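You operate a simulated robot arm through the tools that you are given. There is no shell and no other tool. Be economical: measure what you need, move in short steps, check, and stop when the job is done.

The job below is to be done with a simulated robot arm. You get a single attempt, and the scene is never put back.

## Task
Grind the glaze drips off the blue-banded bridge shelf with the wet brick.
Fine: wet the brick on the wet tray first and put it back after; then lay the white kiln disc on the clean shelf and stand the raw vase on it. Set down upright: rubbing brick, glazed vase. What is to be rubbed or washed off counts as gone when no trace of it is left.
Where things are to end (x, y in the base frame): white kiln disc within 0.02 m of [0.52, 0.72].
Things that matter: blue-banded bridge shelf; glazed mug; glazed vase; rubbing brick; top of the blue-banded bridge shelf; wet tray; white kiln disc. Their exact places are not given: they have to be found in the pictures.

Only the result counts: the job must be done as asked and must still hold three seconds after the hand-in. Knocking over, shifting, dropping, spilling or breaking anything else fails it.

## Robot
A 7-joint arm with a two-finger parallel gripper on a trunk, on a base that drives. Base frame: it is fixed to the floor where the robot stands at the start and does not move with it; the origin is under the middle of the robot, x ahead of it, y to its left, z up. Readings come in m, rad, newtons and seconds.
With the tool pointing down near the work surface it reaches from about 0.32 to 0.8 m from the robot's upright axis, wherever it stands. Its first joint turns from -2.897 to 2.897 rad. Places, roughly: blue-banded bridge shelf (9x23x2 cm) [0.5, 0.7, 0.9]; glazed mug [-0.75, 1.75, 1]; top of the blue-banded bridge shelf [0.5, 0.7, 0.9]; wet tray [0.5, 0.1, 0.9]; white kiln disc [0.5, 0.5, 0.9]. Payload 3.91 kg.
Tool frame: the origin (TCP) lies between the finger pads and is the grasp point; the fingertips stand 0.03 m ahead of it; z points along the fingers, y is the line along which they close. The gripper opens to 0.11 m. The fingers are 0.02 m wide and 0.01 m thick; the gripper's body (0.048 by 0.112 m) begins 0.055 m behind the TCP.
Orientation is told as [roll, pitch, yaw] about the base's x, y, z axes, in that order, counted from this pose: with the fingers straight down and closing along the base's y, the tool's x points along the base's -x, its y along +y and its z along -z.

## Interface
- The arm moves only by the tool arm_command. Its argument "rows" is a list that holds one entry, the list of rows, each a list of 7 numbers: the opening, from 0 (shut) to 1 (fully open), then the shift along the tool's x, y, z in m, then the turn, a rotation vector about the tool's x, y, z in rad. In form: [[[gripper, dx, dy, dz, wx, wy, wz], ...]]. A call has 1 to 10 rows; each row shifts and turns the commanded pose from where the row before left it, along the tool's axes as they then stand. Each row takes 0.2 s and may step no farther than 0.05 m and 0.15 rad from the row before; otherwise, or with a gripper value out of range, the whole call is refused. A pose out of reach is approached as far as the arm can. The call stops where the force on the tool passes 40 N (or 10 N more than at its start, if that is more) or the arm is blocked; 0.2 s more then pass. The fingers move at their own pace (about 0.108 m/s each) and stop on an object; they squeeze with about 29 N. The grip force told is the motor's: it shows also when the fingers shut on nothing. Time passes only in rows, and 0.2 s behind the last, so rows that do not move let the fingers close. It gives the time, the measured TCP pose, the force on the tool (base axes), the opening and the grip force at its end, in the units of the frame above (readings bear some noise), with the torque about the TCP (base axes, N m) and any sound that the robot's microphone picked up.
- Cameras (640 x 400 px; columns grow to the right, rows downward): "scene" is now at [0.0196, 0.1882, 1.5086]; the picture's right is [0.38, -0.93, 0.00], its down [-0.60, -0.24, -0.76] and it looks along [0.70, 0.28, -0.65] (base axes); focal length 254 px, centre (320, 200). "wrist" rides on the gripper at [0.072, 0.017, -0.103] in the tool frame; the picture's right is [-0.23, 0.97, 0.00], its down [-0.76, -0.18, -0.62] and it looks along [-0.61, -0.14, 0.78] (tool axes); focal length 222 px, centre (320, 200).
- get_image(camera): a new picture of that camera. It takes no simulated time.
- steer(legs): drives the robot by 1 to 6 legs, each [ahead, left, turn to the left] in m, m and rad, along the robot's own axes; the way and the turn of a leg run together, so that a leg with both is an arc; at most 1.5 m and 3.142 rad a leg. The arm and the cameras ride along, it lands a little off, and it stops where it bumps. It gives what a move gives.
- pan_tilt(pan, tilt): turns the head with the scene camera to pan (to the left, within 2.705 rad either way) and tilt (down, from -0.506 to 1.204), counted from straight ahead of the robot. It gives what a move gives.
- point_at(camera, pixels): for up to 12 pixels [column, row] of the newest picture of that camera ("zoom" is the newest enlarged one), the place [x, y, z] in the base frame of the surface seen there, good to about 0.002 m. It takes no simulated time.
- close_up(camera, box): a new picture of the part [left, top, right, bottom] of that camera's present view, enlarged. It takes no simulated time.
- hand_in(): hands the job in; it is judged then, once.

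Keep the steps short. Do not move on a guess: measure, check each grasp and each placing, and mend mistakes. In all there are 80 turns and 60 pictures (those below and enlarged ones count). Leave the gripper open and the arm clear of the work at the hand-in unless told otherwise, and finish with a single line.

The tools are called after "Request:" as name(argument=value, ...) on one line, values as JSON. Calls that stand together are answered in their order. arm_command: Moves the arm, as the interface text tells. Its arguments: {"type":"object","properties":{"rows":{"type":"array"}},"required":["rows"]} The other tools are called the same way: steer (legs) drives the base; pan_tilt (pan, tilt) turns the head that bears the scene camera; get_image (camera) takes a picture; point_at (camera, pixels) gives the place of the surface under pixels of a picture; close_up (camera, box) takes an enlarged picture of a part of a camera's view; hand_in () hands the job in.

At the start:

```text
t: 0.0
eef_pos: [0.347, 0.3823, 1.1961]
ee_rot: [0.001, 0.0, 0.0]
force: [0.4, 0.0, 1.0]
ft_torque: [-0.02, 0.01, -0.02]
finger_gap: 0.11
grasp_force: 0.1
robot x, y, heading: [-0.0001, 0.0022, -0.004]
head pan, tilt: [0.384, 0.709]
```

scene: 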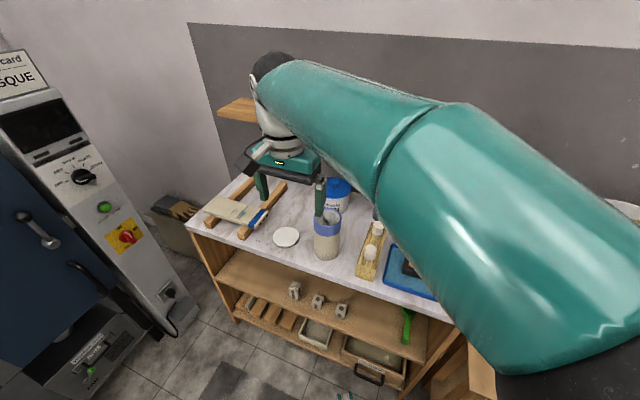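
wrist: 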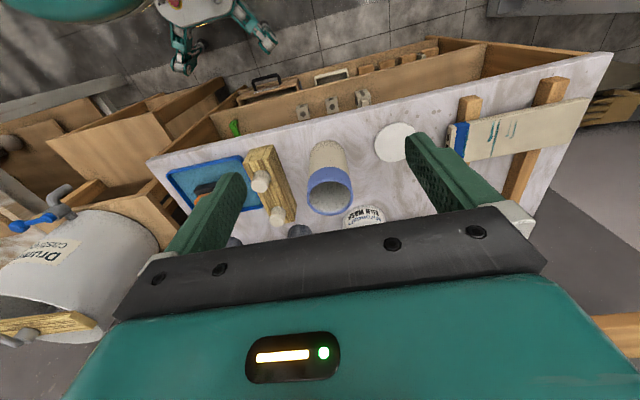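

I'll start with close views of the table from both cameras.

Request:
close_up(camera="scene", box=[190, 140, 450, 310])

Request:
close_up(camera="wrist", box=[140, 40, 620, 260])

```text
2.35 times, centred on (320, 225) of scene
```

zoom: 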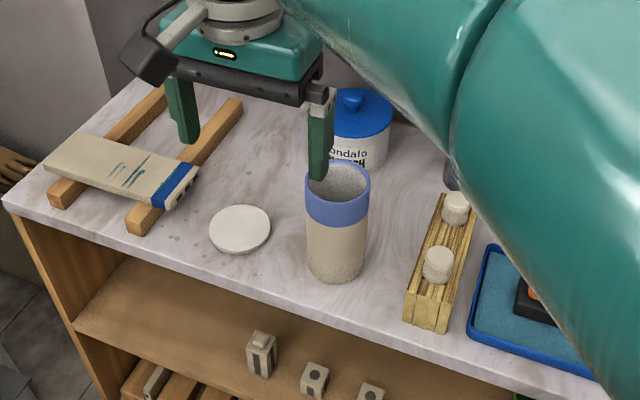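

```text
1.33 times, centred on (380, 150) of wrist
```

zoom: 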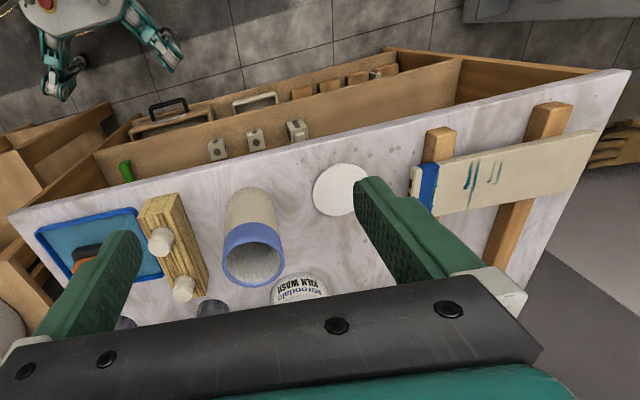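

I see the shelf on two bars with green drips, the disc, the vase, a wood stand with stubs, and a tray with a dark/orange block in it. I'll measure points in this zoom.

Request:
point_at(camera="zoom", pixels=[[470, 175], [495, 172], [425, 190], [590, 150], [437, 212], [335, 190], [315, 195], [225, 255], [281, 250], [253, 195], [90, 252], [80, 270]])

Request:
close_up(camera="wrist", box=[150, 140, 310, 240])

```text
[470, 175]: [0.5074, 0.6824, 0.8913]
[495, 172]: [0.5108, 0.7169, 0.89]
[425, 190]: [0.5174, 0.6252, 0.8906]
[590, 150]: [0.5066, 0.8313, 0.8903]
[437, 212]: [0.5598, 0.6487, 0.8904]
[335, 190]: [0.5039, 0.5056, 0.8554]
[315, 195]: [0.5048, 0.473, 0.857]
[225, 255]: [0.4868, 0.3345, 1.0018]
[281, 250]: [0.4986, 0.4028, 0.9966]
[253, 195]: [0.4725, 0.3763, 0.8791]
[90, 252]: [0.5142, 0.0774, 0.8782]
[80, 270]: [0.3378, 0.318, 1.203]
```

```text
4.00 times, centred on (230, 190) of wrist
```

zoom: 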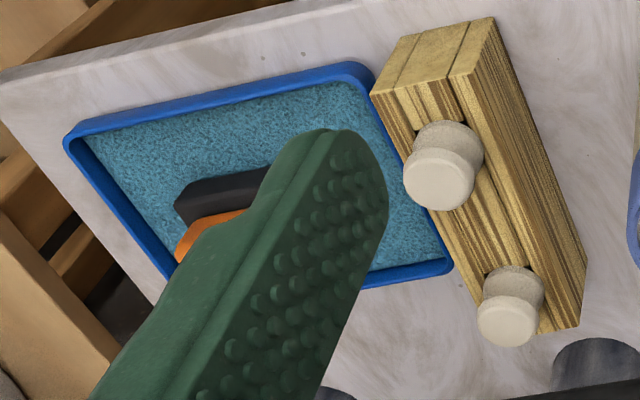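

The block sits in the wet tray, partly hidden by a finger. I'll slide the hand right (base −y) 0.28 m to look between the fingers.

Request:
arm_command(rows=[[[1, 0, -0.047, 0, 0, 0, 0], [1, 0, -0.047, 0, 0, 0, 0], [1, 0, -0.047, 0, 0, 0, 0], [1, 0, -0.047, 0, 0, 0, 0], [1, 0, -0.047, 0, 0, 0, 0], [1, 0, -0.047, 0, 0, 0, 0]]])

Request:
get_image(camera="wrist")

Request:
get_image(camera="scene")

```text
t: 1.4
eef_pos: [0.3513, 0.1018, 1.1986]
ee_rot: [-0.001, 0.0, 0.002]
force: [0.3, 0.9, -0.7]
ft_torque: [-0.05, 0.0, 0.0]
finger_gap: 0.1101
grasp_force: 0.0
robot x, y, heading: [-0.0024, 0.0004, 0.002]
head pan, tilt: [0.384, 0.709]
```

```text
54 pictures are left
```

wrist: 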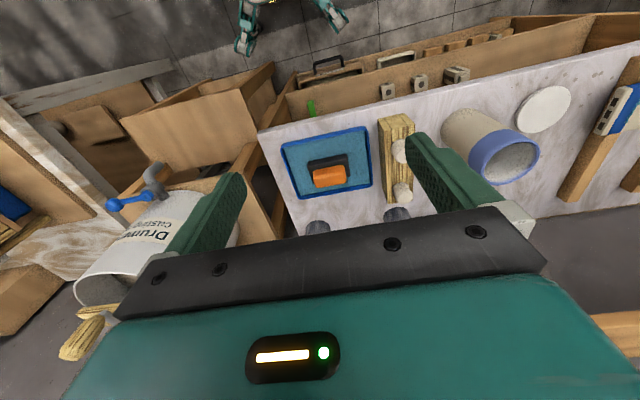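

```text
53 pictures are left
```

scene: 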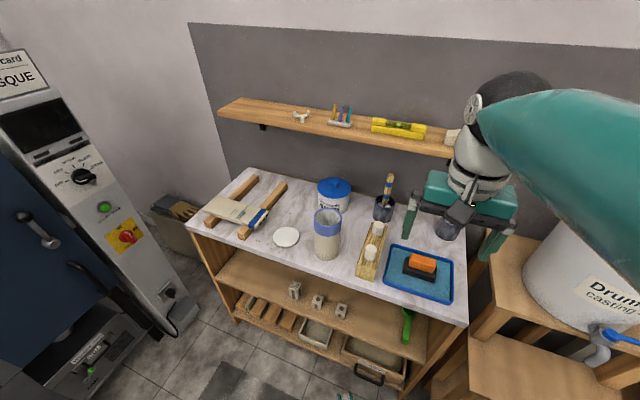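

The rubbing brick (dark body, orange top) is on the tray. I'll take close-ups for measuring.

Request:
close_up(camera="wrist", box=[270, 100, 430, 200])

Request:
point_at(camera="zoom", pixels=[[160, 300], [310, 265], [320, 335], [175, 350], [240, 320], [150, 260], [305, 225], [100, 200], [380, 180], [230, 180], [60, 190], [390, 120]])

Request:
close_up(camera="scene", box=[360, 210, 480, 310])

Request:
close_up(camera="scene", box=[190, 165, 350, 265])

```text
4.00 times, centred on (350, 150) of wrist
```

zoom: 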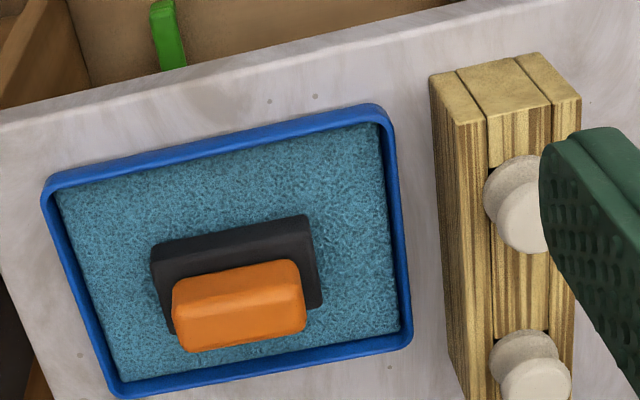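

```text
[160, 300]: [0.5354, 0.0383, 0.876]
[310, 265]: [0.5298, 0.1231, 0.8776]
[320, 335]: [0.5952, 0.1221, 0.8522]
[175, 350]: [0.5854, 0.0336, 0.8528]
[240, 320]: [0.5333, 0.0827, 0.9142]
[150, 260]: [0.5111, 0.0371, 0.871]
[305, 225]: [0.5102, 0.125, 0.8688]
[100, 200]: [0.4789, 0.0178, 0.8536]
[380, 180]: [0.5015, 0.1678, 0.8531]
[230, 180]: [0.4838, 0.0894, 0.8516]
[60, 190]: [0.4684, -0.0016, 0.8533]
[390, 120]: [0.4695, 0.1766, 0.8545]
```

```text
4.00 times, centred on (420, 260) of scene
```

zoom: 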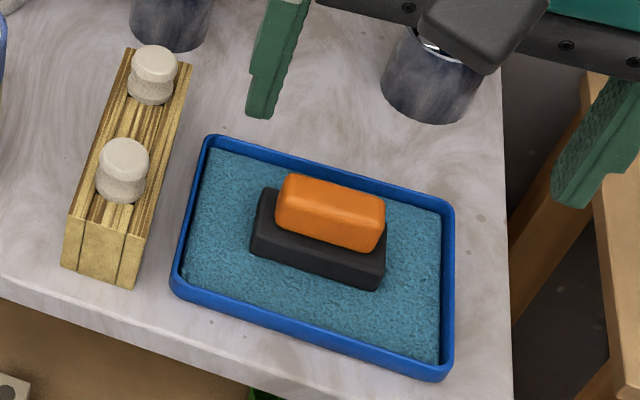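

```text
4.00 times, centred on (270, 215) of scene
```

zoom: 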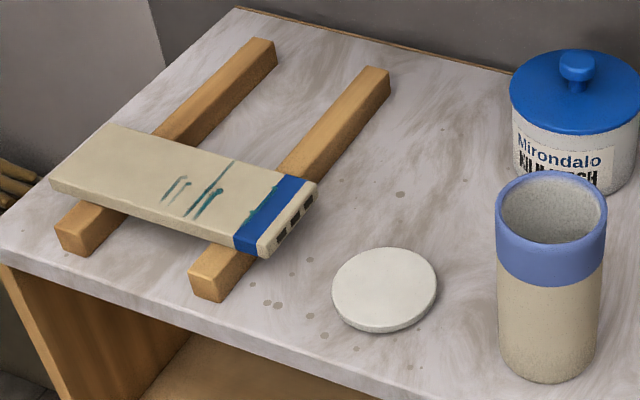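

Drips: two clusters mid-shelf plus a streak on the blue band edge. Measuring drips, shelf corners, disc, vase.

Request:
point_at(camera="zoom", pixels=[[232, 162], [186, 216], [207, 216], [166, 202], [186, 180], [282, 182], [245, 222], [113, 124], [315, 185], [260, 258], [50, 182], [385, 285]])

Request:
point_at(camera="zoom", pixels=[[333, 290], [437, 285], [388, 250], [385, 325], [497, 215], [606, 225], [552, 175], [545, 243], [550, 220], [310, 230], [210, 290], [370, 90]])

Request:
close_up(camera="scene", box=[370, 220, 450, 300])

```text
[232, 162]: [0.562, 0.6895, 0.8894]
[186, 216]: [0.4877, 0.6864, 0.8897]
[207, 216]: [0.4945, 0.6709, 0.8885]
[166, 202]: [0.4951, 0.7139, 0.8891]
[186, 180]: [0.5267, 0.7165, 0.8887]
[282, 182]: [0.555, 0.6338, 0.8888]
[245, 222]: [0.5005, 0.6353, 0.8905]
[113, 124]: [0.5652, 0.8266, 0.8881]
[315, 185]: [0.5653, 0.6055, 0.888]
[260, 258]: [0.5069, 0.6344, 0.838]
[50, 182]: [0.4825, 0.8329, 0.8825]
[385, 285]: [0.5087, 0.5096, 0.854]
```

```text
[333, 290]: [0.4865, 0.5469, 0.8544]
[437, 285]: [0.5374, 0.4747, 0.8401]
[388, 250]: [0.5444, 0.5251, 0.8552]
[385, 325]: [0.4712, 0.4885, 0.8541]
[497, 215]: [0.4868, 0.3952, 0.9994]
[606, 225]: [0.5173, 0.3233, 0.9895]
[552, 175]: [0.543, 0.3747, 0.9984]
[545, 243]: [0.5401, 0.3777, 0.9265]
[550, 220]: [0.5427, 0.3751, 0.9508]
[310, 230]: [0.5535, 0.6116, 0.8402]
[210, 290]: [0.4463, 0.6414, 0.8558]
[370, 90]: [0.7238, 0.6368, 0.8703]
```

```text
5.00 times, centred on (410, 260) of scene
```

zoom: 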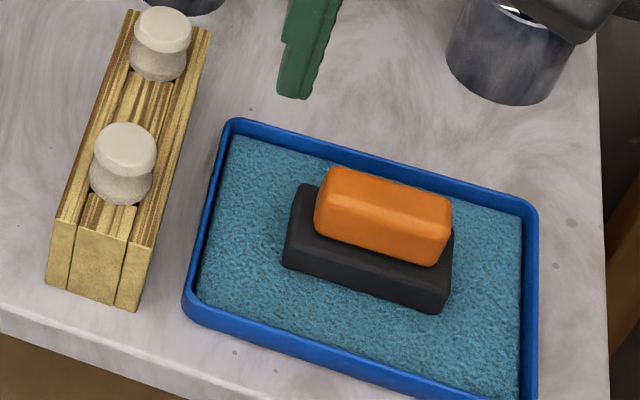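

Now the brick's points.

Request:
point_at(camera="zoom", pixels=[[335, 172], [445, 202], [432, 255], [322, 222], [380, 213], [300, 187], [287, 260], [445, 308], [450, 240], [380, 245], [365, 265], [375, 285]])

Request:
point_at(camera="zoom", pixels=[[235, 120], [535, 205], [185, 300], [210, 310], [520, 215], [245, 145], [310, 165], [350, 240], [400, 258], [300, 240]])

```text
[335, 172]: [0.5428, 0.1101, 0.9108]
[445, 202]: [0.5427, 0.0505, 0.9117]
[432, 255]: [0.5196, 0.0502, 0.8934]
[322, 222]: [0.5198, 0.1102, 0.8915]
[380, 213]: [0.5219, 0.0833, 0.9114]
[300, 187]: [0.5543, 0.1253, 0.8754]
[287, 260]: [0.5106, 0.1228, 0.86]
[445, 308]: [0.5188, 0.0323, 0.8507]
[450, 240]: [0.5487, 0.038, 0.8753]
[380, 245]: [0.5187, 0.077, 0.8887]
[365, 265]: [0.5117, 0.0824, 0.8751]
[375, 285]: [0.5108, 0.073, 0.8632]
```

```text
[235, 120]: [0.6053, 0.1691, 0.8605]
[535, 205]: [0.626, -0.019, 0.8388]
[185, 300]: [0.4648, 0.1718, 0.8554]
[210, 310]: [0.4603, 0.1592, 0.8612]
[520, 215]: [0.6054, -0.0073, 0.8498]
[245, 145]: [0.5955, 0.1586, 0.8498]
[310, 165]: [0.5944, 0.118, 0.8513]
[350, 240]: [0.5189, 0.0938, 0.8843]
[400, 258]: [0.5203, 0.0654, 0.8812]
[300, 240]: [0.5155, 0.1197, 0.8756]
```

Brick: handle x 0.519–0.545, y 0.05–0.11, top 0.912; body bottom 0.851. The shelf is 0.89 m from the axis, so I must drive left about 0.38 m. I'll check clearance to the kiln at the left first.

Request:
point_at(camera="scene", pixels=[[100, 380], [150, 355], [180, 325], [95, 290], [40, 235], [200, 330], [230, 320], [20, 330], [240, 385], [344, 396], [130, 370]])

Request:
pan_tilt(pan=1.4, tilt=0.9)

Request:
get_image(camera="scene")

```text
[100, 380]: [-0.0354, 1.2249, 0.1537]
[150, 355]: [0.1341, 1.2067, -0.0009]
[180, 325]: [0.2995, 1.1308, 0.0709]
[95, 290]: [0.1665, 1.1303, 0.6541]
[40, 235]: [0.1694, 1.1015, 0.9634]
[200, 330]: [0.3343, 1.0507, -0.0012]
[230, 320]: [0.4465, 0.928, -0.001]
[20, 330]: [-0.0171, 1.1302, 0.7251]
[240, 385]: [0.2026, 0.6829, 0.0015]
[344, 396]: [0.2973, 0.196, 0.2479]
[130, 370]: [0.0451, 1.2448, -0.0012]
```

```text
t: 2.7
eef_pos: [0.3503, 0.102, 1.1986]
ee_rot: [0.0, 0.0, 0.001]
force: [-0.1, 0.1, -0.1]
ft_torque: [0.01, -0.01, -0.04]
finger_gap: 0.1098
grasp_force: 0.1
robot x, y, heading: [-0.0012, -0.0006, 0.001]
head pan, tilt: [1.4, 0.901]
```

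```text
48 pictures are left
```

scene: 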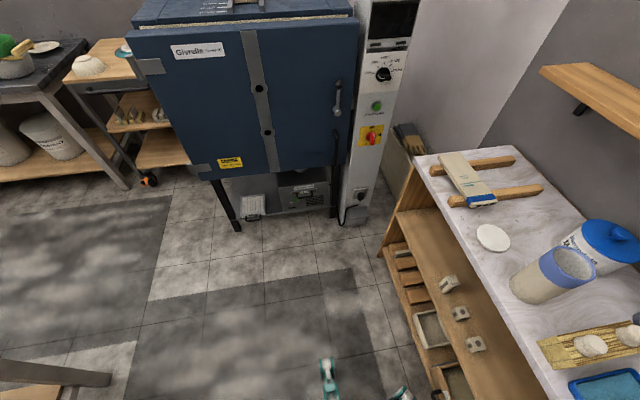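

The floor is free up to y ≈ 1.1. Driving 0.38 m left, with the hand high.

Request:
steer(legs=[[0, 0.38, 0]])

Request:
pan_tilt(pan=0.0, tilt=0.85)

Request:
get_image(camera="scene")

```text
t: 8.1
eef_pos: [0.3539, 0.4764, 1.1974]
ee_rot: [0.0, 0.0, -0.009]
force: [0.3, -0.4, 0.8]
ft_torque: [0.06, 0.06, -0.02]
finger_gap: 0.11
grasp_force: 0.0
robot x, y, heading: [0.0005, 0.381, -0.009]
head pan, tilt: [1.4, 0.901]
```

```text
t: 9.6
eef_pos: [0.3529, 0.4778, 1.197]
ee_rot: [0.0, 0.0, -0.01]
force: [-0.5, 0.5, 0.5]
ft_torque: [0.0, 0.03, 0.02]
finger_gap: 0.1101
grasp_force: 0.2
robot x, y, heading: [0.0008, 0.3805, -0.012]
head pan, tilt: [0.0, 0.85]
```

```text
47 pictures are left
```

scene: 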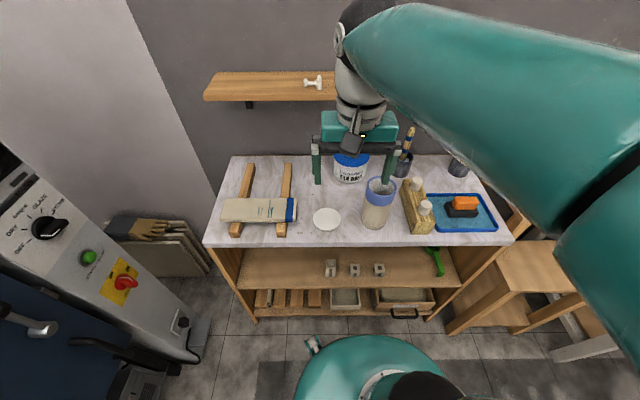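

All needed things are in view. Moving over the brick at (0.532, 0.081), high.

Request:
arm_command(rows=[[[1, -0.0195, -0.044, 0, 0, 0, 0], [1, -0.0195, -0.044, 0, 0, 0, 0], [1, -0.0195, -0.044, 0, 0, 0, 0], [1, -0.0195, -0.044, 0, 0, 0, 0], [1, -0.0195, -0.044, 0, 0, 0, 0], [1, -0.0195, -0.044, 0, 0, 0, 0], [1, -0.0195, -0.044, 0, 0, 0, 0], [1, -0.0195, -0.044, 0, 0, 0, 0], [1, -0.0195, -0.044, 0, 0, 0, 0.01]]])

```text
t: 11.6
eef_pos: [0.5239, 0.0824, 1.1961]
ee_rot: [-0.001, 0.001, -0.018]
force: [0.0, 0.1, -0.5]
ft_torque: [0.0, -0.02, 0.0]
finger_gap: 0.11
grasp_force: 0.0
robot x, y, heading: [0.0021, 0.3791, -0.007]
head pan, tilt: [0.0, 0.85]
```

Fixing x and yaw while lowering to z ≈ 1.0.

Request:
arm_command(rows=[[[1, -0.008, -0.001, 0.04, 0, 0, -0.018], [1, 0, 0, 0.04, 0, 0, 0], [1, 0, 0, 0.04, 0, 0, 0], [1, 0, 0, 0.04, 0, 0, 0], [1, 0, 0, 0.04, 0, 0, 0]]])

Request:
get_image(camera="wrist")

```text
t: 12.8
eef_pos: [0.5331, 0.0772, 0.9969]
ee_rot: [0.0, 0.001, 0.001]
force: [-1.6, -0.8, -1.0]
ft_torque: [0.0, 0.04, 0.0]
finger_gap: 0.1101
grasp_force: 0.0
robot x, y, heading: [0.0006, 0.3807, -0.012]
head pan, tilt: [0.0, 0.85]
```

```text
46 pictures are left
```

wrist: 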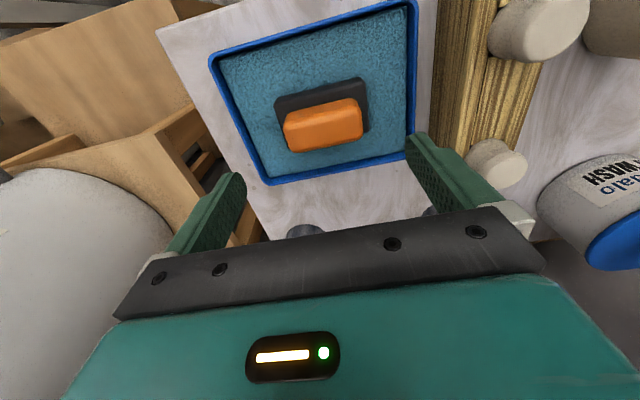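

Aligned: handle lies between the fingers. Descending to TCP z ≈ 0.910, then closing.

Request:
arm_command(rows=[[[1, 0, 0.003, 0.03, 0, 0, 0], [1, 0, 0, 0.03, 0, 0, 0], [1, 0, 0, 0.026, 0, 0, 0], [1, 0, 0, 0, 0, 0, 0]]])

Request:
get_image(camera="wrist")

```text
t: 13.8
eef_pos: [0.5333, 0.0832, 0.9093]
ee_rot: [0.0, 0.001, -0.002]
force: [-0.4, -0.3, -0.2]
ft_torque: [-0.01, 0.03, -0.03]
finger_gap: 0.1098
grasp_force: 0.0
robot x, y, heading: [0.001, 0.3798, -0.012]
head pan, tilt: [0.0, 0.85]
```

```text
45 pictures are left
```

wrist: 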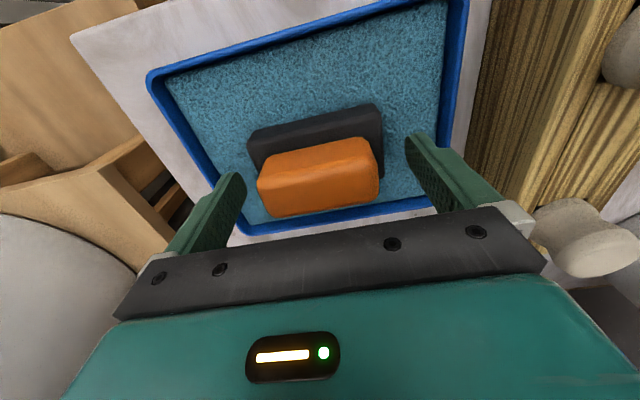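

The handle is between the pads. Closing.

Request:
arm_command(rows=[[[0, 0, 0, 0, 0, 0, 0], [0, 0, 0, 0, 0, 0, 0], [0, 0, 0, 0, 0, 0, 0], [0, 0, 0, 0, 0, 0, 0]]])

```text
t: 14.8
eef_pos: [0.533, 0.0813, 0.9098]
ee_rot: [0.0, 0.001, -0.001]
force: [0.0, -0.9, 0.1]
ft_torque: [-0.11, -0.04, -0.02]
finger_gap: 0.0694
grasp_force: 29.2
robot x, y, heading: [0.0053, 0.3789, -0.013]
head pan, tilt: [0.0, 0.85]
```

Held (gap 0.069). Wetting: press lightly and rub a few cm on the sponge.

Request:
arm_command(rows=[[[0, 0, 0, 0.003, 0, 0, 0], [0, 0, 0.015, 0, 0, 0, 0], [0, 0, -0.015, 0, 0, 0, 0], [0, 0, -0.015, 0, 0, 0, 0], [0, 0, 0.015, 0, 0, 0, 0], [0, 0, 0.015, 0, 0, 0, 0], [0, 0, -0.015, 0, 0, 0, 0]]])

```text
t: 16.4
eef_pos: [0.535, 0.08, 0.9071]
ee_rot: [0.0, -0.001, 0.002]
force: [3.2, 2.1, 16.1]
ft_torque: [0.21, -0.15, 0.07]
finger_gap: 0.0699
grasp_force: 29.2
robot x, y, heading: [-0.0005, 0.3802, -0.008]
head pan, tilt: [0.0, 0.85]
```

Pressed with 16 N on the sponge. Lifting straight up and looking.

Request:
arm_command(rows=[[[0, 0, 0, -0.03, 0, 0, 0], [0, 0, 0, -0.045, 0, 0, 0], [0, 0, 0, -0.045, 0, 0, 0], [0, 0, 0, -0.045, 0, 0, 0], [0, 0, 0, -0.045, 0, 0, 0], [0, 0, 0, -0.045, 0, 0, 0]]])

Request:
get_image(camera="scene")

```text
t: 17.8
eef_pos: [0.5361, 0.0784, 1.1665]
ee_rot: [0.0, 0.0, -0.002]
force: [-0.7, 0.3, -2.8]
ft_torque: [0.03, 0.02, 0.01]
finger_gap: 0.0702
grasp_force: 29.2
robot x, y, heading: [0.0025, 0.3794, -0.009]
head pan, tilt: [0.0, 0.85]
```

```text
44 pictures are left
```

scene: 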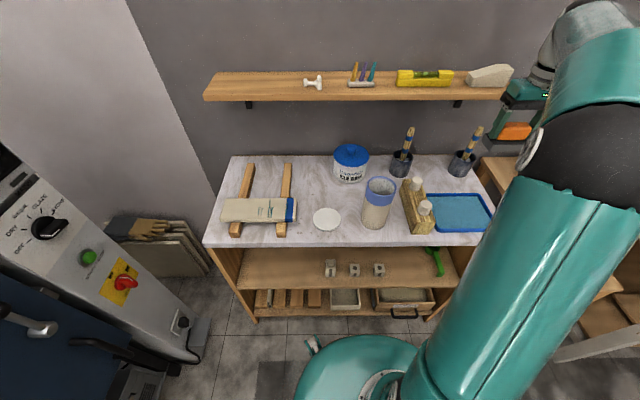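

Brick is held. While the shelf is unobstructed, a sharper look at it.

Request:
close_up(camera="scene", box=[210, 180, 306, 240])

Request:
arm_command(rows=[[[0, 0.003, 0.049, 0, 0, 0, 0], [0, 0.003, 0.049, 0, 0, 0, 0], [0, 0.003, 0.049, 0, 0, 0, 0], [0, 0.003, 0.049, 0, 0, 0, 0], [0, 0.003, 0.049, 0, 0, 0, 0], [0, 0.003, 0.049, 0, 0, 0, 0], [0, 0.003, 0.049, 0, 0, 0, 0], [0, 0.003, 0.049, 0, 0, 0, 0], [0, 0.003, 0.049, 0, 0, 0, 0], [0, 0.003, 0.049, 0, 0, 0, 0]]])

```text
6.67 times, centred on (258, 210) of scene
```

zoom: 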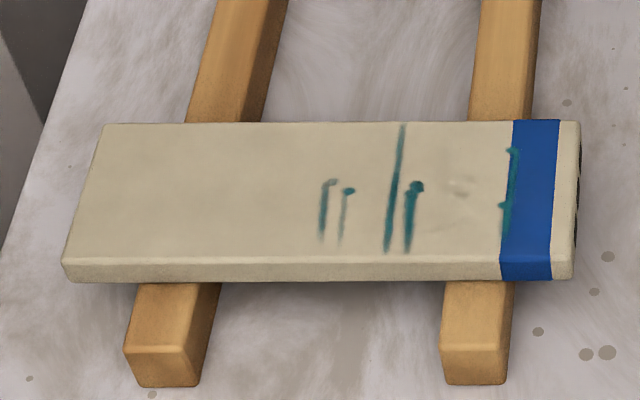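

```text
t: 20.0
eef_pos: [0.501, 0.5757, 1.1638]
ee_rot: [0.0, 0.001, -0.001]
force: [-0.8, -0.4, -2.2]
ft_torque: [0.03, 0.0, -0.01]
finger_gap: 0.0699
grasp_force: 28.7
robot x, y, heading: [0.0017, 0.3799, -0.009]
head pan, tilt: [0.0, 0.85]
```

Measuring the drips and shelf outline in that close-up.

Request:
point_at(camera="zoom", pixels=[[105, 127], [66, 258], [577, 124], [572, 256], [403, 127], [387, 250], [408, 250], [321, 240], [513, 150], [505, 240], [330, 183], [500, 205]])

```text
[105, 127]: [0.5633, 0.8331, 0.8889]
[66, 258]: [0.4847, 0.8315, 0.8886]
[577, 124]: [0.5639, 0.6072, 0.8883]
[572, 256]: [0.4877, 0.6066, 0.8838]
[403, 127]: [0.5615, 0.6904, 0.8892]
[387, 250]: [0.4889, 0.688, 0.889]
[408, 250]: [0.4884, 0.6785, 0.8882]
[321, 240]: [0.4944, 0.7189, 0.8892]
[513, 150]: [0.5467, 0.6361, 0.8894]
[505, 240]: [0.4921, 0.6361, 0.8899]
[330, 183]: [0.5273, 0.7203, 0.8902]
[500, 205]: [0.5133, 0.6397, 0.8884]
```

Shelf spans x 0.479–0.566, y 0.606–0.834, top 0.889; drips x 0.487–0.562, y 0.634–0.722. Moving above (0.505, 0.675) and down to TCP 0.965 (contact expected ≈ 0.947).

Request:
arm_command(rows=[[[0, -0.002, 0.049, 0, 0, 0, 0], [0, -0.002, 0.049, 0, 0, 0, 0], [0, 0, 0, 0.04, 0, 0, 0], [0, 0, 0, 0.04, 0, 0, 0], [0, 0, 0, 0.04, 0, 0, 0], [0, 0, 0, 0.04, 0, 0, 0], [0, 0, 0, 0.03, 0, 0, 0], [0, 0, 0, 0.009, 0, 0, 0]]])

Request:
close_up(camera="scene", box=[190, 140, 350, 250])

```text
t: 21.8
eef_pos: [0.5059, 0.6692, 0.9654]
ee_rot: [0.0, 0.001, 0.0]
force: [0.1, -0.1, -3.3]
ft_torque: [-0.04, 0.04, 0.01]
finger_gap: 0.0697
grasp_force: 29.3
robot x, y, heading: [0.001, 0.3798, -0.01]
head pan, tilt: [0.0, 0.85]
```

```text
3.64 times, centred on (270, 195) of scene
```

zoom: 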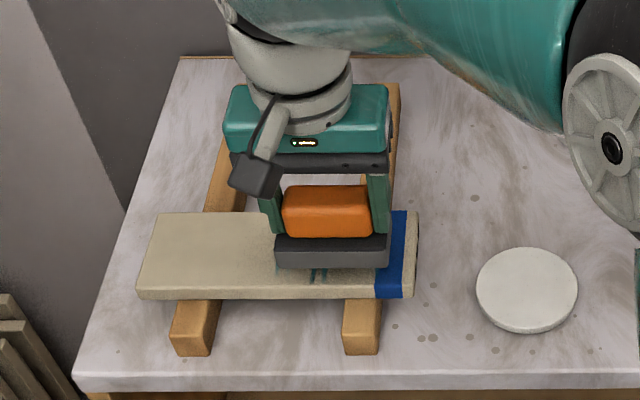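

Brick hangs level over the shelf. Lowering in small steps until contact.

Request:
arm_command(rows=[[[0, 0, 0.004, 0.008, 0, 0, 0], [0, 0, 0, 0.006, 0, 0, 0], [0, 0, 0, 0.003, 0, 0, 0], [0, 0, 0, 0.002, 0, 0, 0], [0, 0, 0, 0, 0, 0, 0]]])

```text
t: 23.0
eef_pos: [0.508, 0.6729, 0.9459]
ee_rot: [0.001, -0.001, -0.002]
force: [-0.2, 1.0, 0.3]
ft_torque: [-0.11, -0.06, -0.01]
finger_gap: 0.0699
grasp_force: 29.0
robot x, y, heading: [0.0013, 0.3793, -0.01]
head pan, tilt: [0.0, 0.85]
```

Contact just beginning (hanging load −3 N relieved). Adding 2 mm and stroking along y, at x ≈ 0.506.

Request:
arm_command(rows=[[[0, 0.002, 0, 0.002, 0, 0, 0], [0, 0, 0.015, 0, 0, 0, 0], [0, 0, 0.015, 0, 0, 0, 0], [0, 0, -0.015, 0, 0, 0, 0], [0, 0, -0.015, 0, 0, 0, 0], [0, 0, -0.015, 0, 0, 0, 0], [0, 0, -0.015, 0, 0, 0, 0], [0, 0, 0.015, 0, 0, 0, 0], [0, 0, 0.015, 0, 0, 0, 0]]])

```text
t: 24.7
eef_pos: [0.5068, 0.6482, 0.9441]
ee_rot: [-0.002, -0.001, -0.003]
force: [3.0, 1.8, 3.8]
ft_torque: [0.38, -0.28, -0.08]
finger_gap: 0.0697
grasp_force: 29.0
robot x, y, heading: [-0.0013, 0.3803, -0.009]
head pan, tilt: [0.0, 0.85]
stopped in row 8: the force on the tool passed its limit at 45 N (the readings are from after the stop); the commanded pose is now the measured one
```

It stopped at y ≈ 0.648 from a 45 N force. Looking before going on.

Request:
close_up(camera="scene", box=[190, 140, 350, 250])

Request:
close_up(camera="wrist", box=[100, 0, 640, 300])

```text
3.64 times, centred on (270, 195) of scene
```

zoom: 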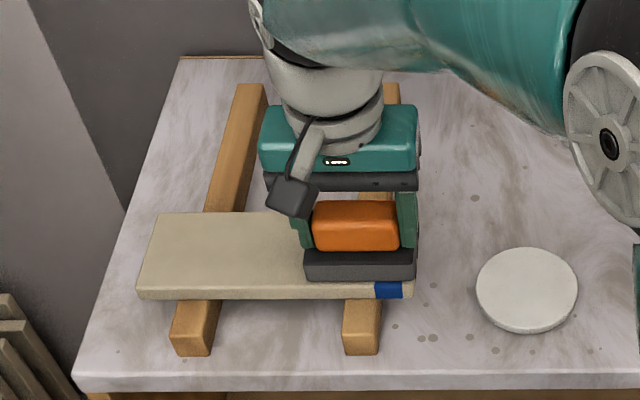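

```text
1.19 times, centred on (370, 150) of wrist
```

zoom: 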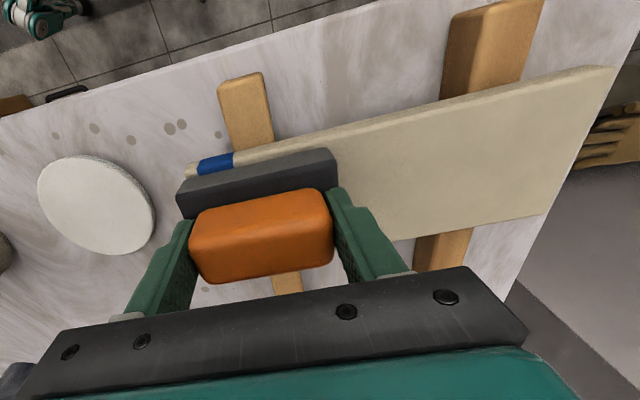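

Nothing shifted; the uncovered mid drips already look gone. The spike came from pressing plus quick reversal. Easing up 0.7 mm and using smaller steps.

Request:
arm_command(rows=[[[0, 0, 0, -0.0005, 0, 0, 0], [0, 0, 0.008, 0, 0, 0, 0], [0, 0, 0.008, 0, 0, 0, 0], [0, 0, 0.008, 0, 0, 0, 0], [0, 0, 0.008, 0, 0, 0, 0], [0, 0, 0.008, 0, 0, 0, 0], [0, 0, 0.008, 0, 0, 0, 0], [0, 0, 0, -0.03, 0, 0, 0], [0, 0, 0, -0.03, 0, 0, 0]]])

Request:
close_up(camera="scene", box=[200, 150, 320, 250])

```text
t: 26.7
eef_pos: [0.5081, 0.6959, 1.0053]
ee_rot: [-0.005, 0.002, -0.003]
force: [0.6, 0.0, -3.2]
ft_torque: [0.0, -0.03, -0.05]
finger_gap: 0.07
grasp_force: 28.8
robot x, y, heading: [0.0036, 0.3778, -0.012]
head pan, tilt: [0.0, 0.85]
```

```text
4.00 times, centred on (260, 200) of scene
```

zoom: 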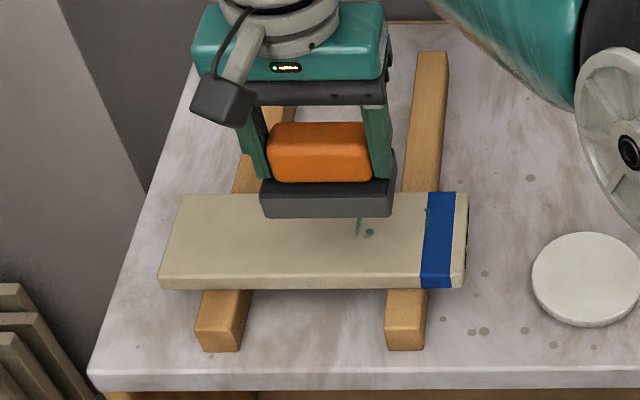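

The near half is clean. Remaining drips are in the far half (x > 0.527). Moving to x ≈ 0.545, y ≈ 0.675 and down to contact.

Request:
arm_command(rows=[[[0, -0.037, -0.02, 0, 0.005, 0, 0], [0, 0, 0, 0.03, 0, 0, 0], [0, 0, 0, 0.022, 0, 0, 0], [0, 0, 0, 0.006, 0, 0, 0], [0, 0, 0, 0.0025, 0, 0, 0], [0, 0, 0, 0, 0, 0, 0]]])

```text
t: 28.1
eef_pos: [0.5446, 0.6745, 0.9454]
ee_rot: [-0.009, -0.001, -0.004]
force: [-1.2, 0.3, 6.3]
ft_torque: [0.44, -0.12, 0.03]
finger_gap: 0.0696
grasp_force: 28.3
robot x, y, heading: [0.0012, 0.3789, -0.011]
head pan, tilt: [0.0, 0.85]
```

Contact at 6 N; roll is −0.009, correcting with wx −0.009 and stroking slowly along y.

Request:
arm_command(rows=[[[0, 0, 0.004, 0, -0.009, 0, 0], [0, 0, 0.009, 0.0005, 0, 0, 0], [0, 0, 0.009, 0, 0, 0, 0], [0, 0, 0.009, 0, 0, 0, 0], [0, 0, -0.01, 0, 0, 0, 0], [0, 0, -0.01, 0, 0, 0, 0], [0, 0, -0.01, 0, 0, 0, 0], [0, 0, -0.01, 0, 0, 0, 0], [0, 0, -0.01, 0, 0, 0, 0], [0, 0, -0.01, 0, 0, 0, 0]]])

Request:
arm_command(rows=[[[0, 0, 0.01, 0, 0, 0, 0], [0, 0, 0.01, 0, 0, 0, 0], [0, 0, 0.01, 0, 0, 0, 0], [0, 0, 0.01, 0, 0, 0, 0], [0, 0, 0.01, 0, 0, 0, 0], [0, 0, 0.01, 0, 0, 0, 0], [0, 0, 0, -0.03, 0, 0, 0], [0, 0, 0.04, -0.03, 0, 0, 0], [0, 0, 0.04, -0.03, 0, 0, 0], [0, 0, 0.03, -0.03, 0, 0, 0]]])

Request:
close_up(camera="scene", box=[200, 150, 320, 250])

```text
t: 30.3
eef_pos: [0.5446, 0.6499, 0.9444]
ee_rot: [0.002, -0.001, -0.003]
force: [-2.1, 13.3, 34.1]
ft_torque: [0.53, -0.03, -0.08]
finger_gap: 0.07
grasp_force: 29.4
robot x, y, heading: [-0.0009, 0.3803, -0.009]
head pan, tilt: [0.0, 0.85]
```

```text
t: 32.5
eef_pos: [0.5417, 0.8182, 1.0635]
ee_rot: [-0.002, 0.001, -0.003]
force: [0.4, 0.6, -3.7]
ft_torque: [0.01, 0.05, -0.01]
finger_gap: 0.0699
grasp_force: 28.9
robot x, y, heading: [-0.0004, 0.3795, -0.011]
head pan, tilt: [0.0, 0.85]
```

```text
4.00 times, centred on (260, 200) of scene
```

zoom: 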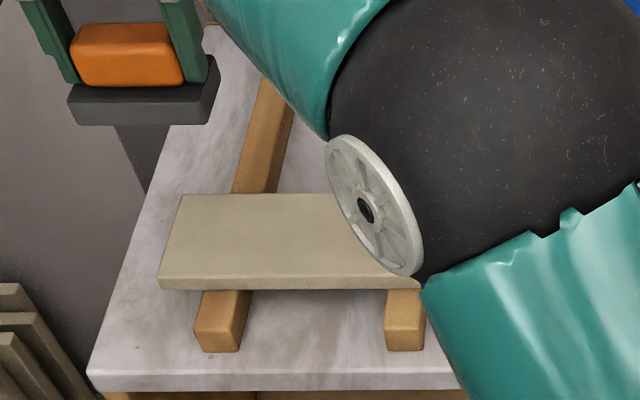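

The elbow hides the rest. Raising and moving back right to view the whole shelf.

Request:
arm_command(rows=[[[0, 0, 0, -0.045, 0, 0, 0], [0, 0, 0, -0.045, 0, 0, 0], [0, 0, -0.049, 0, 0, 0, 0], [0, 0, -0.049, 0, 0, 0, 0], [0, 0, -0.049, 0, 0, 0, 0], [0, 0, -0.049, 0, 0, 0, 0], [0, 0, -0.049, 0, 0, 0, 0], [0, 0, -0.049, 0, 0, 0, 0], [0, 0, -0.049, 0, 0, 0, 0], [0, 0, -0.049, 0, 0, 0, 0]]])

Request:
close_up(camera="scene", box=[210, 180, 306, 240])

```text
t: 34.7
eef_pos: [0.5445, 0.4263, 1.1545]
ee_rot: [-0.002, 0.002, -0.004]
force: [0.0, -0.6, -4.0]
ft_torque: [0.01, -0.03, 0.03]
finger_gap: 0.0696
grasp_force: 29.6
robot x, y, heading: [0.0025, 0.3818, -0.01]
head pan, tilt: [0.0, 0.85]
```

```text
6.67 times, centred on (258, 210) of scene
```

zoom: 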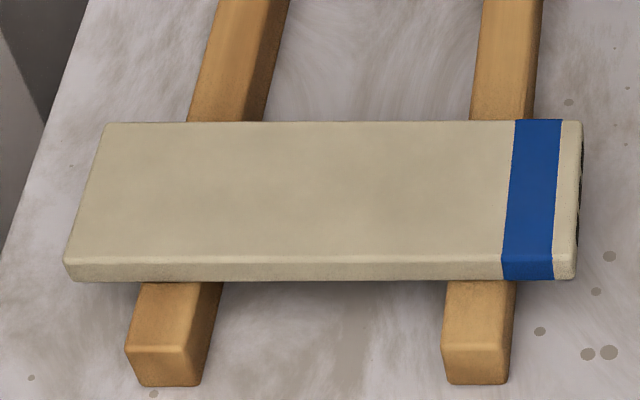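

The shelf is clean and unmoved. Taking the brick back above the tray (0.533, 0.081).

Request:
arm_command(rows=[[[0, 0.0015, -0.0493, 0, 0, 0, 0], [0, 0.0015, -0.0493, 0, 0, 0, 0], [0, 0.0015, -0.0493, 0, 0, 0, 0], [0, 0.0015, -0.0493, 0, 0, 0, 0], [0, 0.0015, -0.0493, 0, 0, 0, 0], [0, 0.0015, -0.0493, 0, 0, 0, 0], [0, 0.0015, -0.0493, 0, 0, 0, 0]]])

Request:
arm_command(rows=[[[0, 0, 0, 0.045, 0, 0, 0], [0, 0, 0, 0.045, 0, 0, 0], [0, 0, 0, 0.045, 0, 0, 0], [0, 0, 0, 0.045, 0, 0, 0], [0, 0, 0, 0.04, 0, 0, 0]]])

```text
t: 36.3
eef_pos: [0.5354, 0.0798, 1.1507]
ee_rot: [0.0, 0.001, -0.003]
force: [0.1, -0.4, -2.7]
ft_torque: [-0.03, 0.01, 0.0]
finger_gap: 0.0699
grasp_force: 28.4
robot x, y, heading: [0.0017, 0.3791, -0.008]
head pan, tilt: [0.0, 0.85]
```

```text
t: 37.5
eef_pos: [0.5322, 0.0805, 0.9329]
ee_rot: [0.002, 0.0, -0.003]
force: [0.3, -1.0, -3.8]
ft_torque: [0.02, 0.0, -0.01]
finger_gap: 0.0697
grasp_force: 29.3
robot x, y, heading: [0.0023, 0.3804, -0.006]
head pan, tilt: [0.0, 0.85]
```

Over the tray at 0.933. Lowering to 0.909 gently and releasing, then up.

Request:
arm_command(rows=[[[0, 0, 0, 0.012, 0, 0, 0], [0, 0, 0, 0.008, 0, 0, 0], [0, 0, 0, 0.003, 0, 0, 0], [0, 0, 0, 0.001, 0, 0, 0], [0, 0, 0, 0, 0, 0, 0]]])

Request:
arm_command(rows=[[[1, 0, 0, 0, 0, 0, 0], [1, 0, 0, 0, 0, 0, 0], [1, 0, 0, 0, 0, 0, 0], [1, 0, 0, -0.03, 0, 0, 0], [1, 0, 0, -0.045, 0, 0, 0], [1, 0, 0, -0.045, 0, 0, 0], [1, 0, 0, -0.045, 0, 0, 0], [1, 0, 0, -0.045, 0, 0, 0]]])

Request:
get_image(camera="wrist")

```text
t: 38.7
eef_pos: [0.5312, 0.0799, 0.9092]
ee_rot: [0.0, 0.0, -0.002]
force: [-0.9, 0.0, -3.5]
ft_torque: [0.0, 0.0, 0.03]
finger_gap: 0.0698
grasp_force: 29.1
robot x, y, heading: [0.0027, 0.3791, -0.008]
head pan, tilt: [0.0, 0.85]
```

```text
t: 40.5
eef_pos: [0.5318, 0.0792, 1.1178]
ee_rot: [0.001, 0.002, -0.004]
force: [0.5, -0.3, -0.6]
ft_torque: [-0.01, -0.02, 0.01]
finger_gap: 0.11
grasp_force: 0.1
robot x, y, heading: [0.0007, 0.3814, -0.007]
head pan, tilt: [0.0, 0.85]
```

```text
36 pictures are left
```

wrist: 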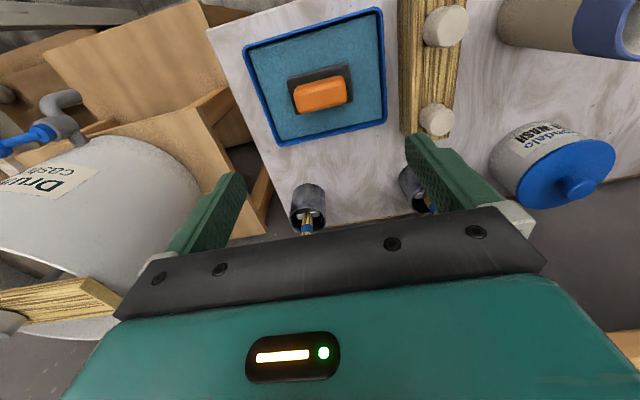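

Brick is back on the tray. Now measure disc and vase precisely.

Request:
close_up(camera="scene", box=[304, 165, 400, 235])

Request:
point_at(camera="zoom", pixels=[[60, 345], [242, 345], [150, 288], [150, 410], [150, 345], [395, 115], [570, 115], [485, 80], [480, 150], [410, 330], [300, 200]])

```text
5.71 times, centred on (352, 200) of scene
```

zoom: 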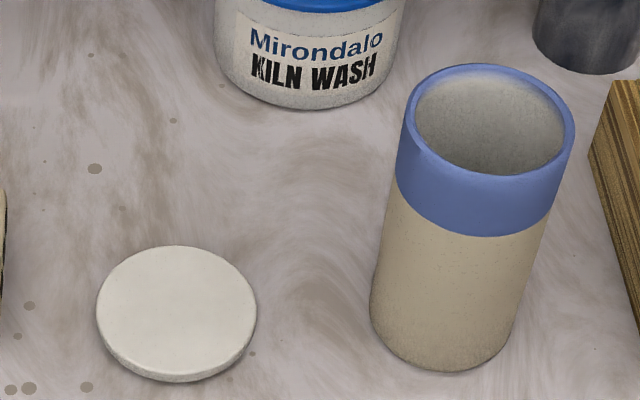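

```text
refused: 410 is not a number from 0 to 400
```

Request:
point_at(camera="zoom", pixels=[[100, 310], [254, 310], [177, 249], [177, 371], [177, 310], [409, 100], [570, 130], [490, 67], [480, 172], [490, 120], [300, 250], [440, 225]])

Request:
point_at(camera="zoom", pixels=[[372, 310], [510, 345], [437, 369], [440, 340], [440, 280], [380, 250], [530, 280], [540, 230], [395, 180]])

```text
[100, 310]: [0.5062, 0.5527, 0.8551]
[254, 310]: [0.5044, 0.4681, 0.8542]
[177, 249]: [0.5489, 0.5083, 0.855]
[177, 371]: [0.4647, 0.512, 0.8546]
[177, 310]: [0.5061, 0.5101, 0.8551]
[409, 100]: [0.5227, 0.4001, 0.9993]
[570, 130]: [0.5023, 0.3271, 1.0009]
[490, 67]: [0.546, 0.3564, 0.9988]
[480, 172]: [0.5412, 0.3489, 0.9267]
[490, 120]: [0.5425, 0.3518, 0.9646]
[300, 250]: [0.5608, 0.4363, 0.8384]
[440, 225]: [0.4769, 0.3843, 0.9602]
```

```text
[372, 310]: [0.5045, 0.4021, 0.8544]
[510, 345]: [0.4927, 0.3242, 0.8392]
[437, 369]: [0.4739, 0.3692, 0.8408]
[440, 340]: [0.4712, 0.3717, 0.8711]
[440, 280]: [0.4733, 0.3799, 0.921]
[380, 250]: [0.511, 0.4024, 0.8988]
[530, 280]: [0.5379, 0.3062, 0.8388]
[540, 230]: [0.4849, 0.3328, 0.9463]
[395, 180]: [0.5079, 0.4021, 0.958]
```

Disc: centre (0.506, 0.510), Ø≈0.085, z 0.839–0.855. Vase: centre ≈ (0.51, 0.364), Ø≈0.076, top 1.0. Moving over the disc.

Request:
arm_command(rows=[[[1, 0.0029, 0.0479, 0, 0, 0, 0], [1, 0.0029, 0.0479, 0, 0, 0, 0], [1, 0.0029, 0.0479, 0, 0, 0, 0], [1, 0.0029, 0.0479, 0, 0, 0, 0], [1, 0.0029, 0.0479, 0, 0, 0, 0], [1, 0.0029, 0.0479, 0, 0, 0, 0], [1, 0.0029, 0.0479, 0, 0, 0, 0], [1, 0.0029, 0.0479, 0, 0, 0, 0], [1, 0.0029, 0.0479, 0, 0, 0, 0]]])

Request:
arm_command(rows=[[[1, 0, 0, 0.045, 0, 0, 0], [1, 0, 0, 0.045, 0, 0, 0], [1, 0, 0, 0.045, 0, 0, 0], [1, 0, 0, 0.045, 0, 0, 0]]])

Request:
get_image(camera="wrist")

```text
t: 42.5
eef_pos: [0.5077, 0.5128, 1.1203]
ee_rot: [0.001, 0.0, -0.004]
force: [-0.8, -0.9, 0.9]
ft_torque: [0.02, 0.01, 0.0]
finger_gap: 0.1099
grasp_force: 0.0
robot x, y, heading: [0.002, 0.3809, -0.011]
head pan, tilt: [0.0, 0.85]
```

```text
t: 43.5
eef_pos: [0.5071, 0.5114, 0.9385]
ee_rot: [0.002, -0.001, -0.005]
force: [-0.6, 0.1, -0.2]
ft_torque: [0.02, -0.06, -0.01]
finger_gap: 0.11
grasp_force: 0.0
robot x, y, heading: [0.0029, 0.3761, -0.008]
head pan, tilt: [0.0, 0.85]
```

```text
34 pictures are left
```

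wrist: 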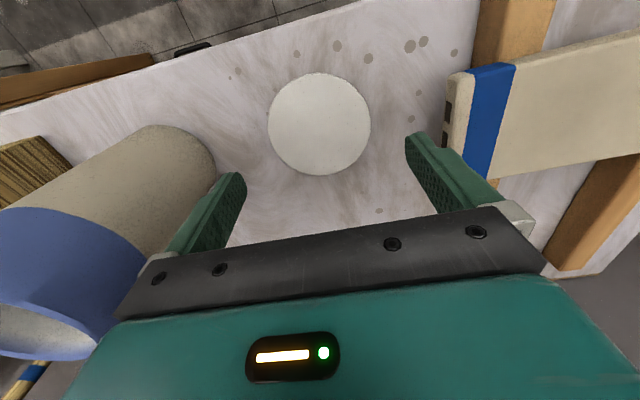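

Disc is centred between the fingers, vase clear. Descending to TCP z ≈ 0.873 (tips ≈ 4 mm above the table).

Request:
arm_command(rows=[[[1, 0, -0.001, 0.03, 0, 0, 0], [1, 0, 0, 0.025, 0, 0, 0], [1, 0, 0, 0.01, 0, 0, 0], [1, 0, 0, 0, 0, 0, 0]]])

Request:
get_image(camera="wrist")

```text
t: 44.5
eef_pos: [0.5061, 0.5106, 0.8737]
ee_rot: [0.002, -0.001, -0.004]
force: [-0.5, 0.6, 0.1]
ft_torque: [0.0, -0.02, -0.01]
finger_gap: 0.11
grasp_force: 0.1
robot x, y, heading: [0.001, 0.3813, -0.011]
head pan, tilt: [0.0, 0.85]
```

```text
33 pictures are left
```

wrist: 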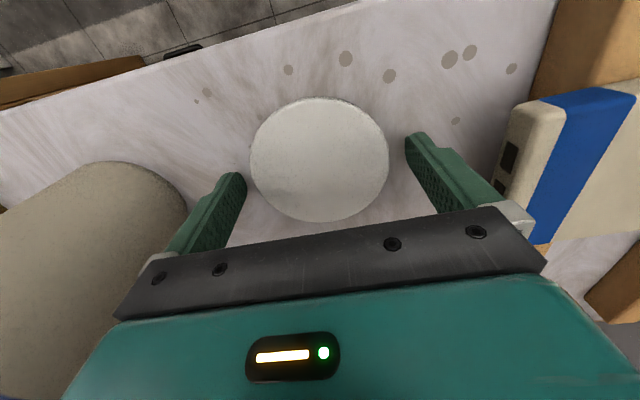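

Centred; closing on the disc.

Request:
arm_command(rows=[[[0, 0, 0, 0, 0, 0, 0], [0, 0, 0, 0, 0, 0, 0], [0, 0, 0, 0, 0, 0, 0], [0, 0, 0, 0, 0, 0, 0]]])

```text
t: 45.5
eef_pos: [0.5063, 0.5115, 0.8738]
ee_rot: [0.0, 0.0, -0.004]
force: [0.4, -0.9, -0.6]
ft_torque: [0.02, 0.0, -0.02]
finger_gap: 0.088
grasp_force: 29.1
robot x, y, heading: [0.0023, 0.3824, -0.008]
head pan, tilt: [0.0, 0.85]
```

Held (gap 0.088). Lifting 0.11 m and looking.

Request:
arm_command(rows=[[[0, 0, 0, -0.02, 0, 0, 0], [0, 0, 0, -0.045, 0, 0, 0], [0, 0, 0, -0.045, 0, 0, 0]]])

Request:
arm_command(rows=[[[0, -0.0028, 0.042, 0, 0, 0, -0.004], [0, -0.0028, 0.042, 0, 0, 0, 0], [0, -0.0028, 0.042, 0, 0, 0, 0], [0, -0.0028, 0.042, 0, 0, 0, 0], [0, -0.0025, 0.0405, 0, 0, 0, 0], [0, 0, 0, 0, 0, 0, 0]]])

Request:
get_image(camera="wrist")

Request:
close_up(camera="scene", box=[190, 140, 350, 250])

```text
t: 46.3
eef_pos: [0.5067, 0.5088, 0.9858]
ee_rot: [0.001, 0.002, -0.003]
force: [1.4, 0.2, -2.2]
ft_torque: [0.01, 0.02, -0.01]
finger_gap: 0.0885
grasp_force: 28.6
robot x, y, heading: [0.0014, 0.3802, -0.009]
head pan, tilt: [0.0, 0.85]
```

```text
t: 47.7
eef_pos: [0.5198, 0.7204, 0.981]
ee_rot: [0.0, 0.003, 0.001]
force: [-0.7, 1.0, -1.4]
ft_torque: [0.0, -0.02, -0.01]
finger_gap: 0.0883
grasp_force: 28.7
robot x, y, heading: [-0.0008, 0.3803, -0.008]
head pan, tilt: [0.0, 0.85]
```

```text
32 pictures are left
```

wrist: 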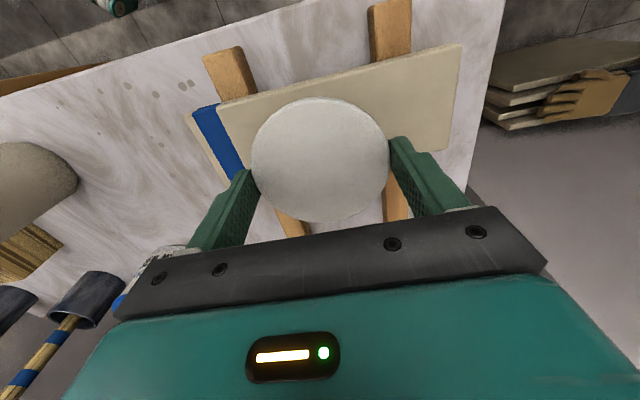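

```text
3.64 times, centred on (270, 195) of scene
```

zoom: 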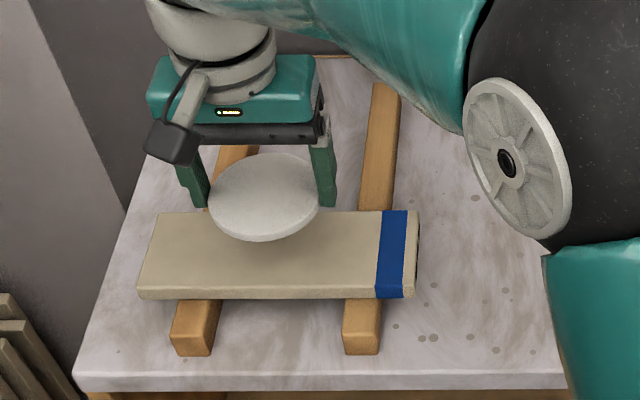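

Over the shelf. Checking the disc is level in the grip.

Request:
point_at(camera="zoom", pixels=[[265, 157], [265, 225], [225, 200], [305, 195], [265, 195]])

```text
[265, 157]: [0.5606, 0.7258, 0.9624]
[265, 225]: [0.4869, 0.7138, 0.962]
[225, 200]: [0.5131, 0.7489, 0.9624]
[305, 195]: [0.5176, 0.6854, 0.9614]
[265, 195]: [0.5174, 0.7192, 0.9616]
```

Level; bottom ≈ 0.946, shelf top 0.889 → lower ~0.057. Lowering in steps.

Request:
arm_command(rows=[[[0, 0, 0, 0.03, 0, 0, 0], [0, 0, 0, 0.018, 0, 0, 0], [0, 0, 0, 0.005, 0, 0, 0], [0, 0, 0, 0.002, 0, 0, 0], [0, 0, 0, 0, 0, 0, 0]]])

```text
t: 48.9
eef_pos: [0.5205, 0.7189, 0.9293]
ee_rot: [-0.001, 0.0, 0.001]
force: [-0.4, -0.5, -0.8]
ft_torque: [0.02, 0.01, 0.0]
finger_gap: 0.0884
grasp_force: 29.6
robot x, y, heading: [0.0006, 0.3842, -0.006]
head pan, tilt: [0.0, 0.85]
```

Request:
arm_command(rows=[[[0, 0, 0, 0.003, 0, 0, 0], [0, 0, 0, 0.0015, 0, 0, 0], [0, 0, 0, 0.001, 0, 0, 0], [0, 0, 0, 0, 0, 0, 0]]])

Request:
close_up(camera="scene", box=[200, 150, 320, 250])

```text
t: 49.9
eef_pos: [0.5198, 0.7194, 0.9243]
ee_rot: [0.0, 0.002, 0.0]
force: [1.6, 0.4, 1.4]
ft_torque: [-0.08, 0.01, 0.01]
finger_gap: 0.0883
grasp_force: 28.8
robot x, y, heading: [-0.0017, 0.3809, -0.009]
head pan, tilt: [0.0, 0.85]
```

```text
4.00 times, centred on (260, 200) of scene
```

zoom: 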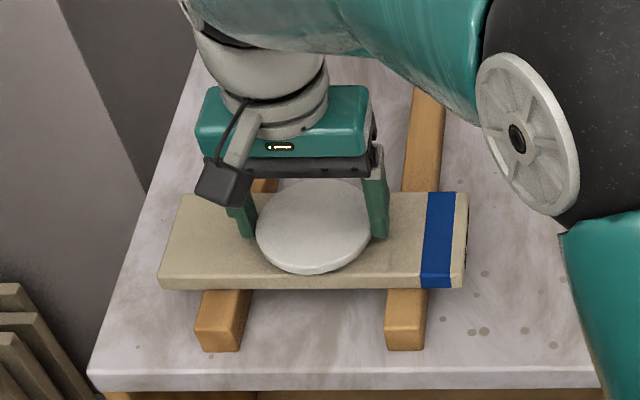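

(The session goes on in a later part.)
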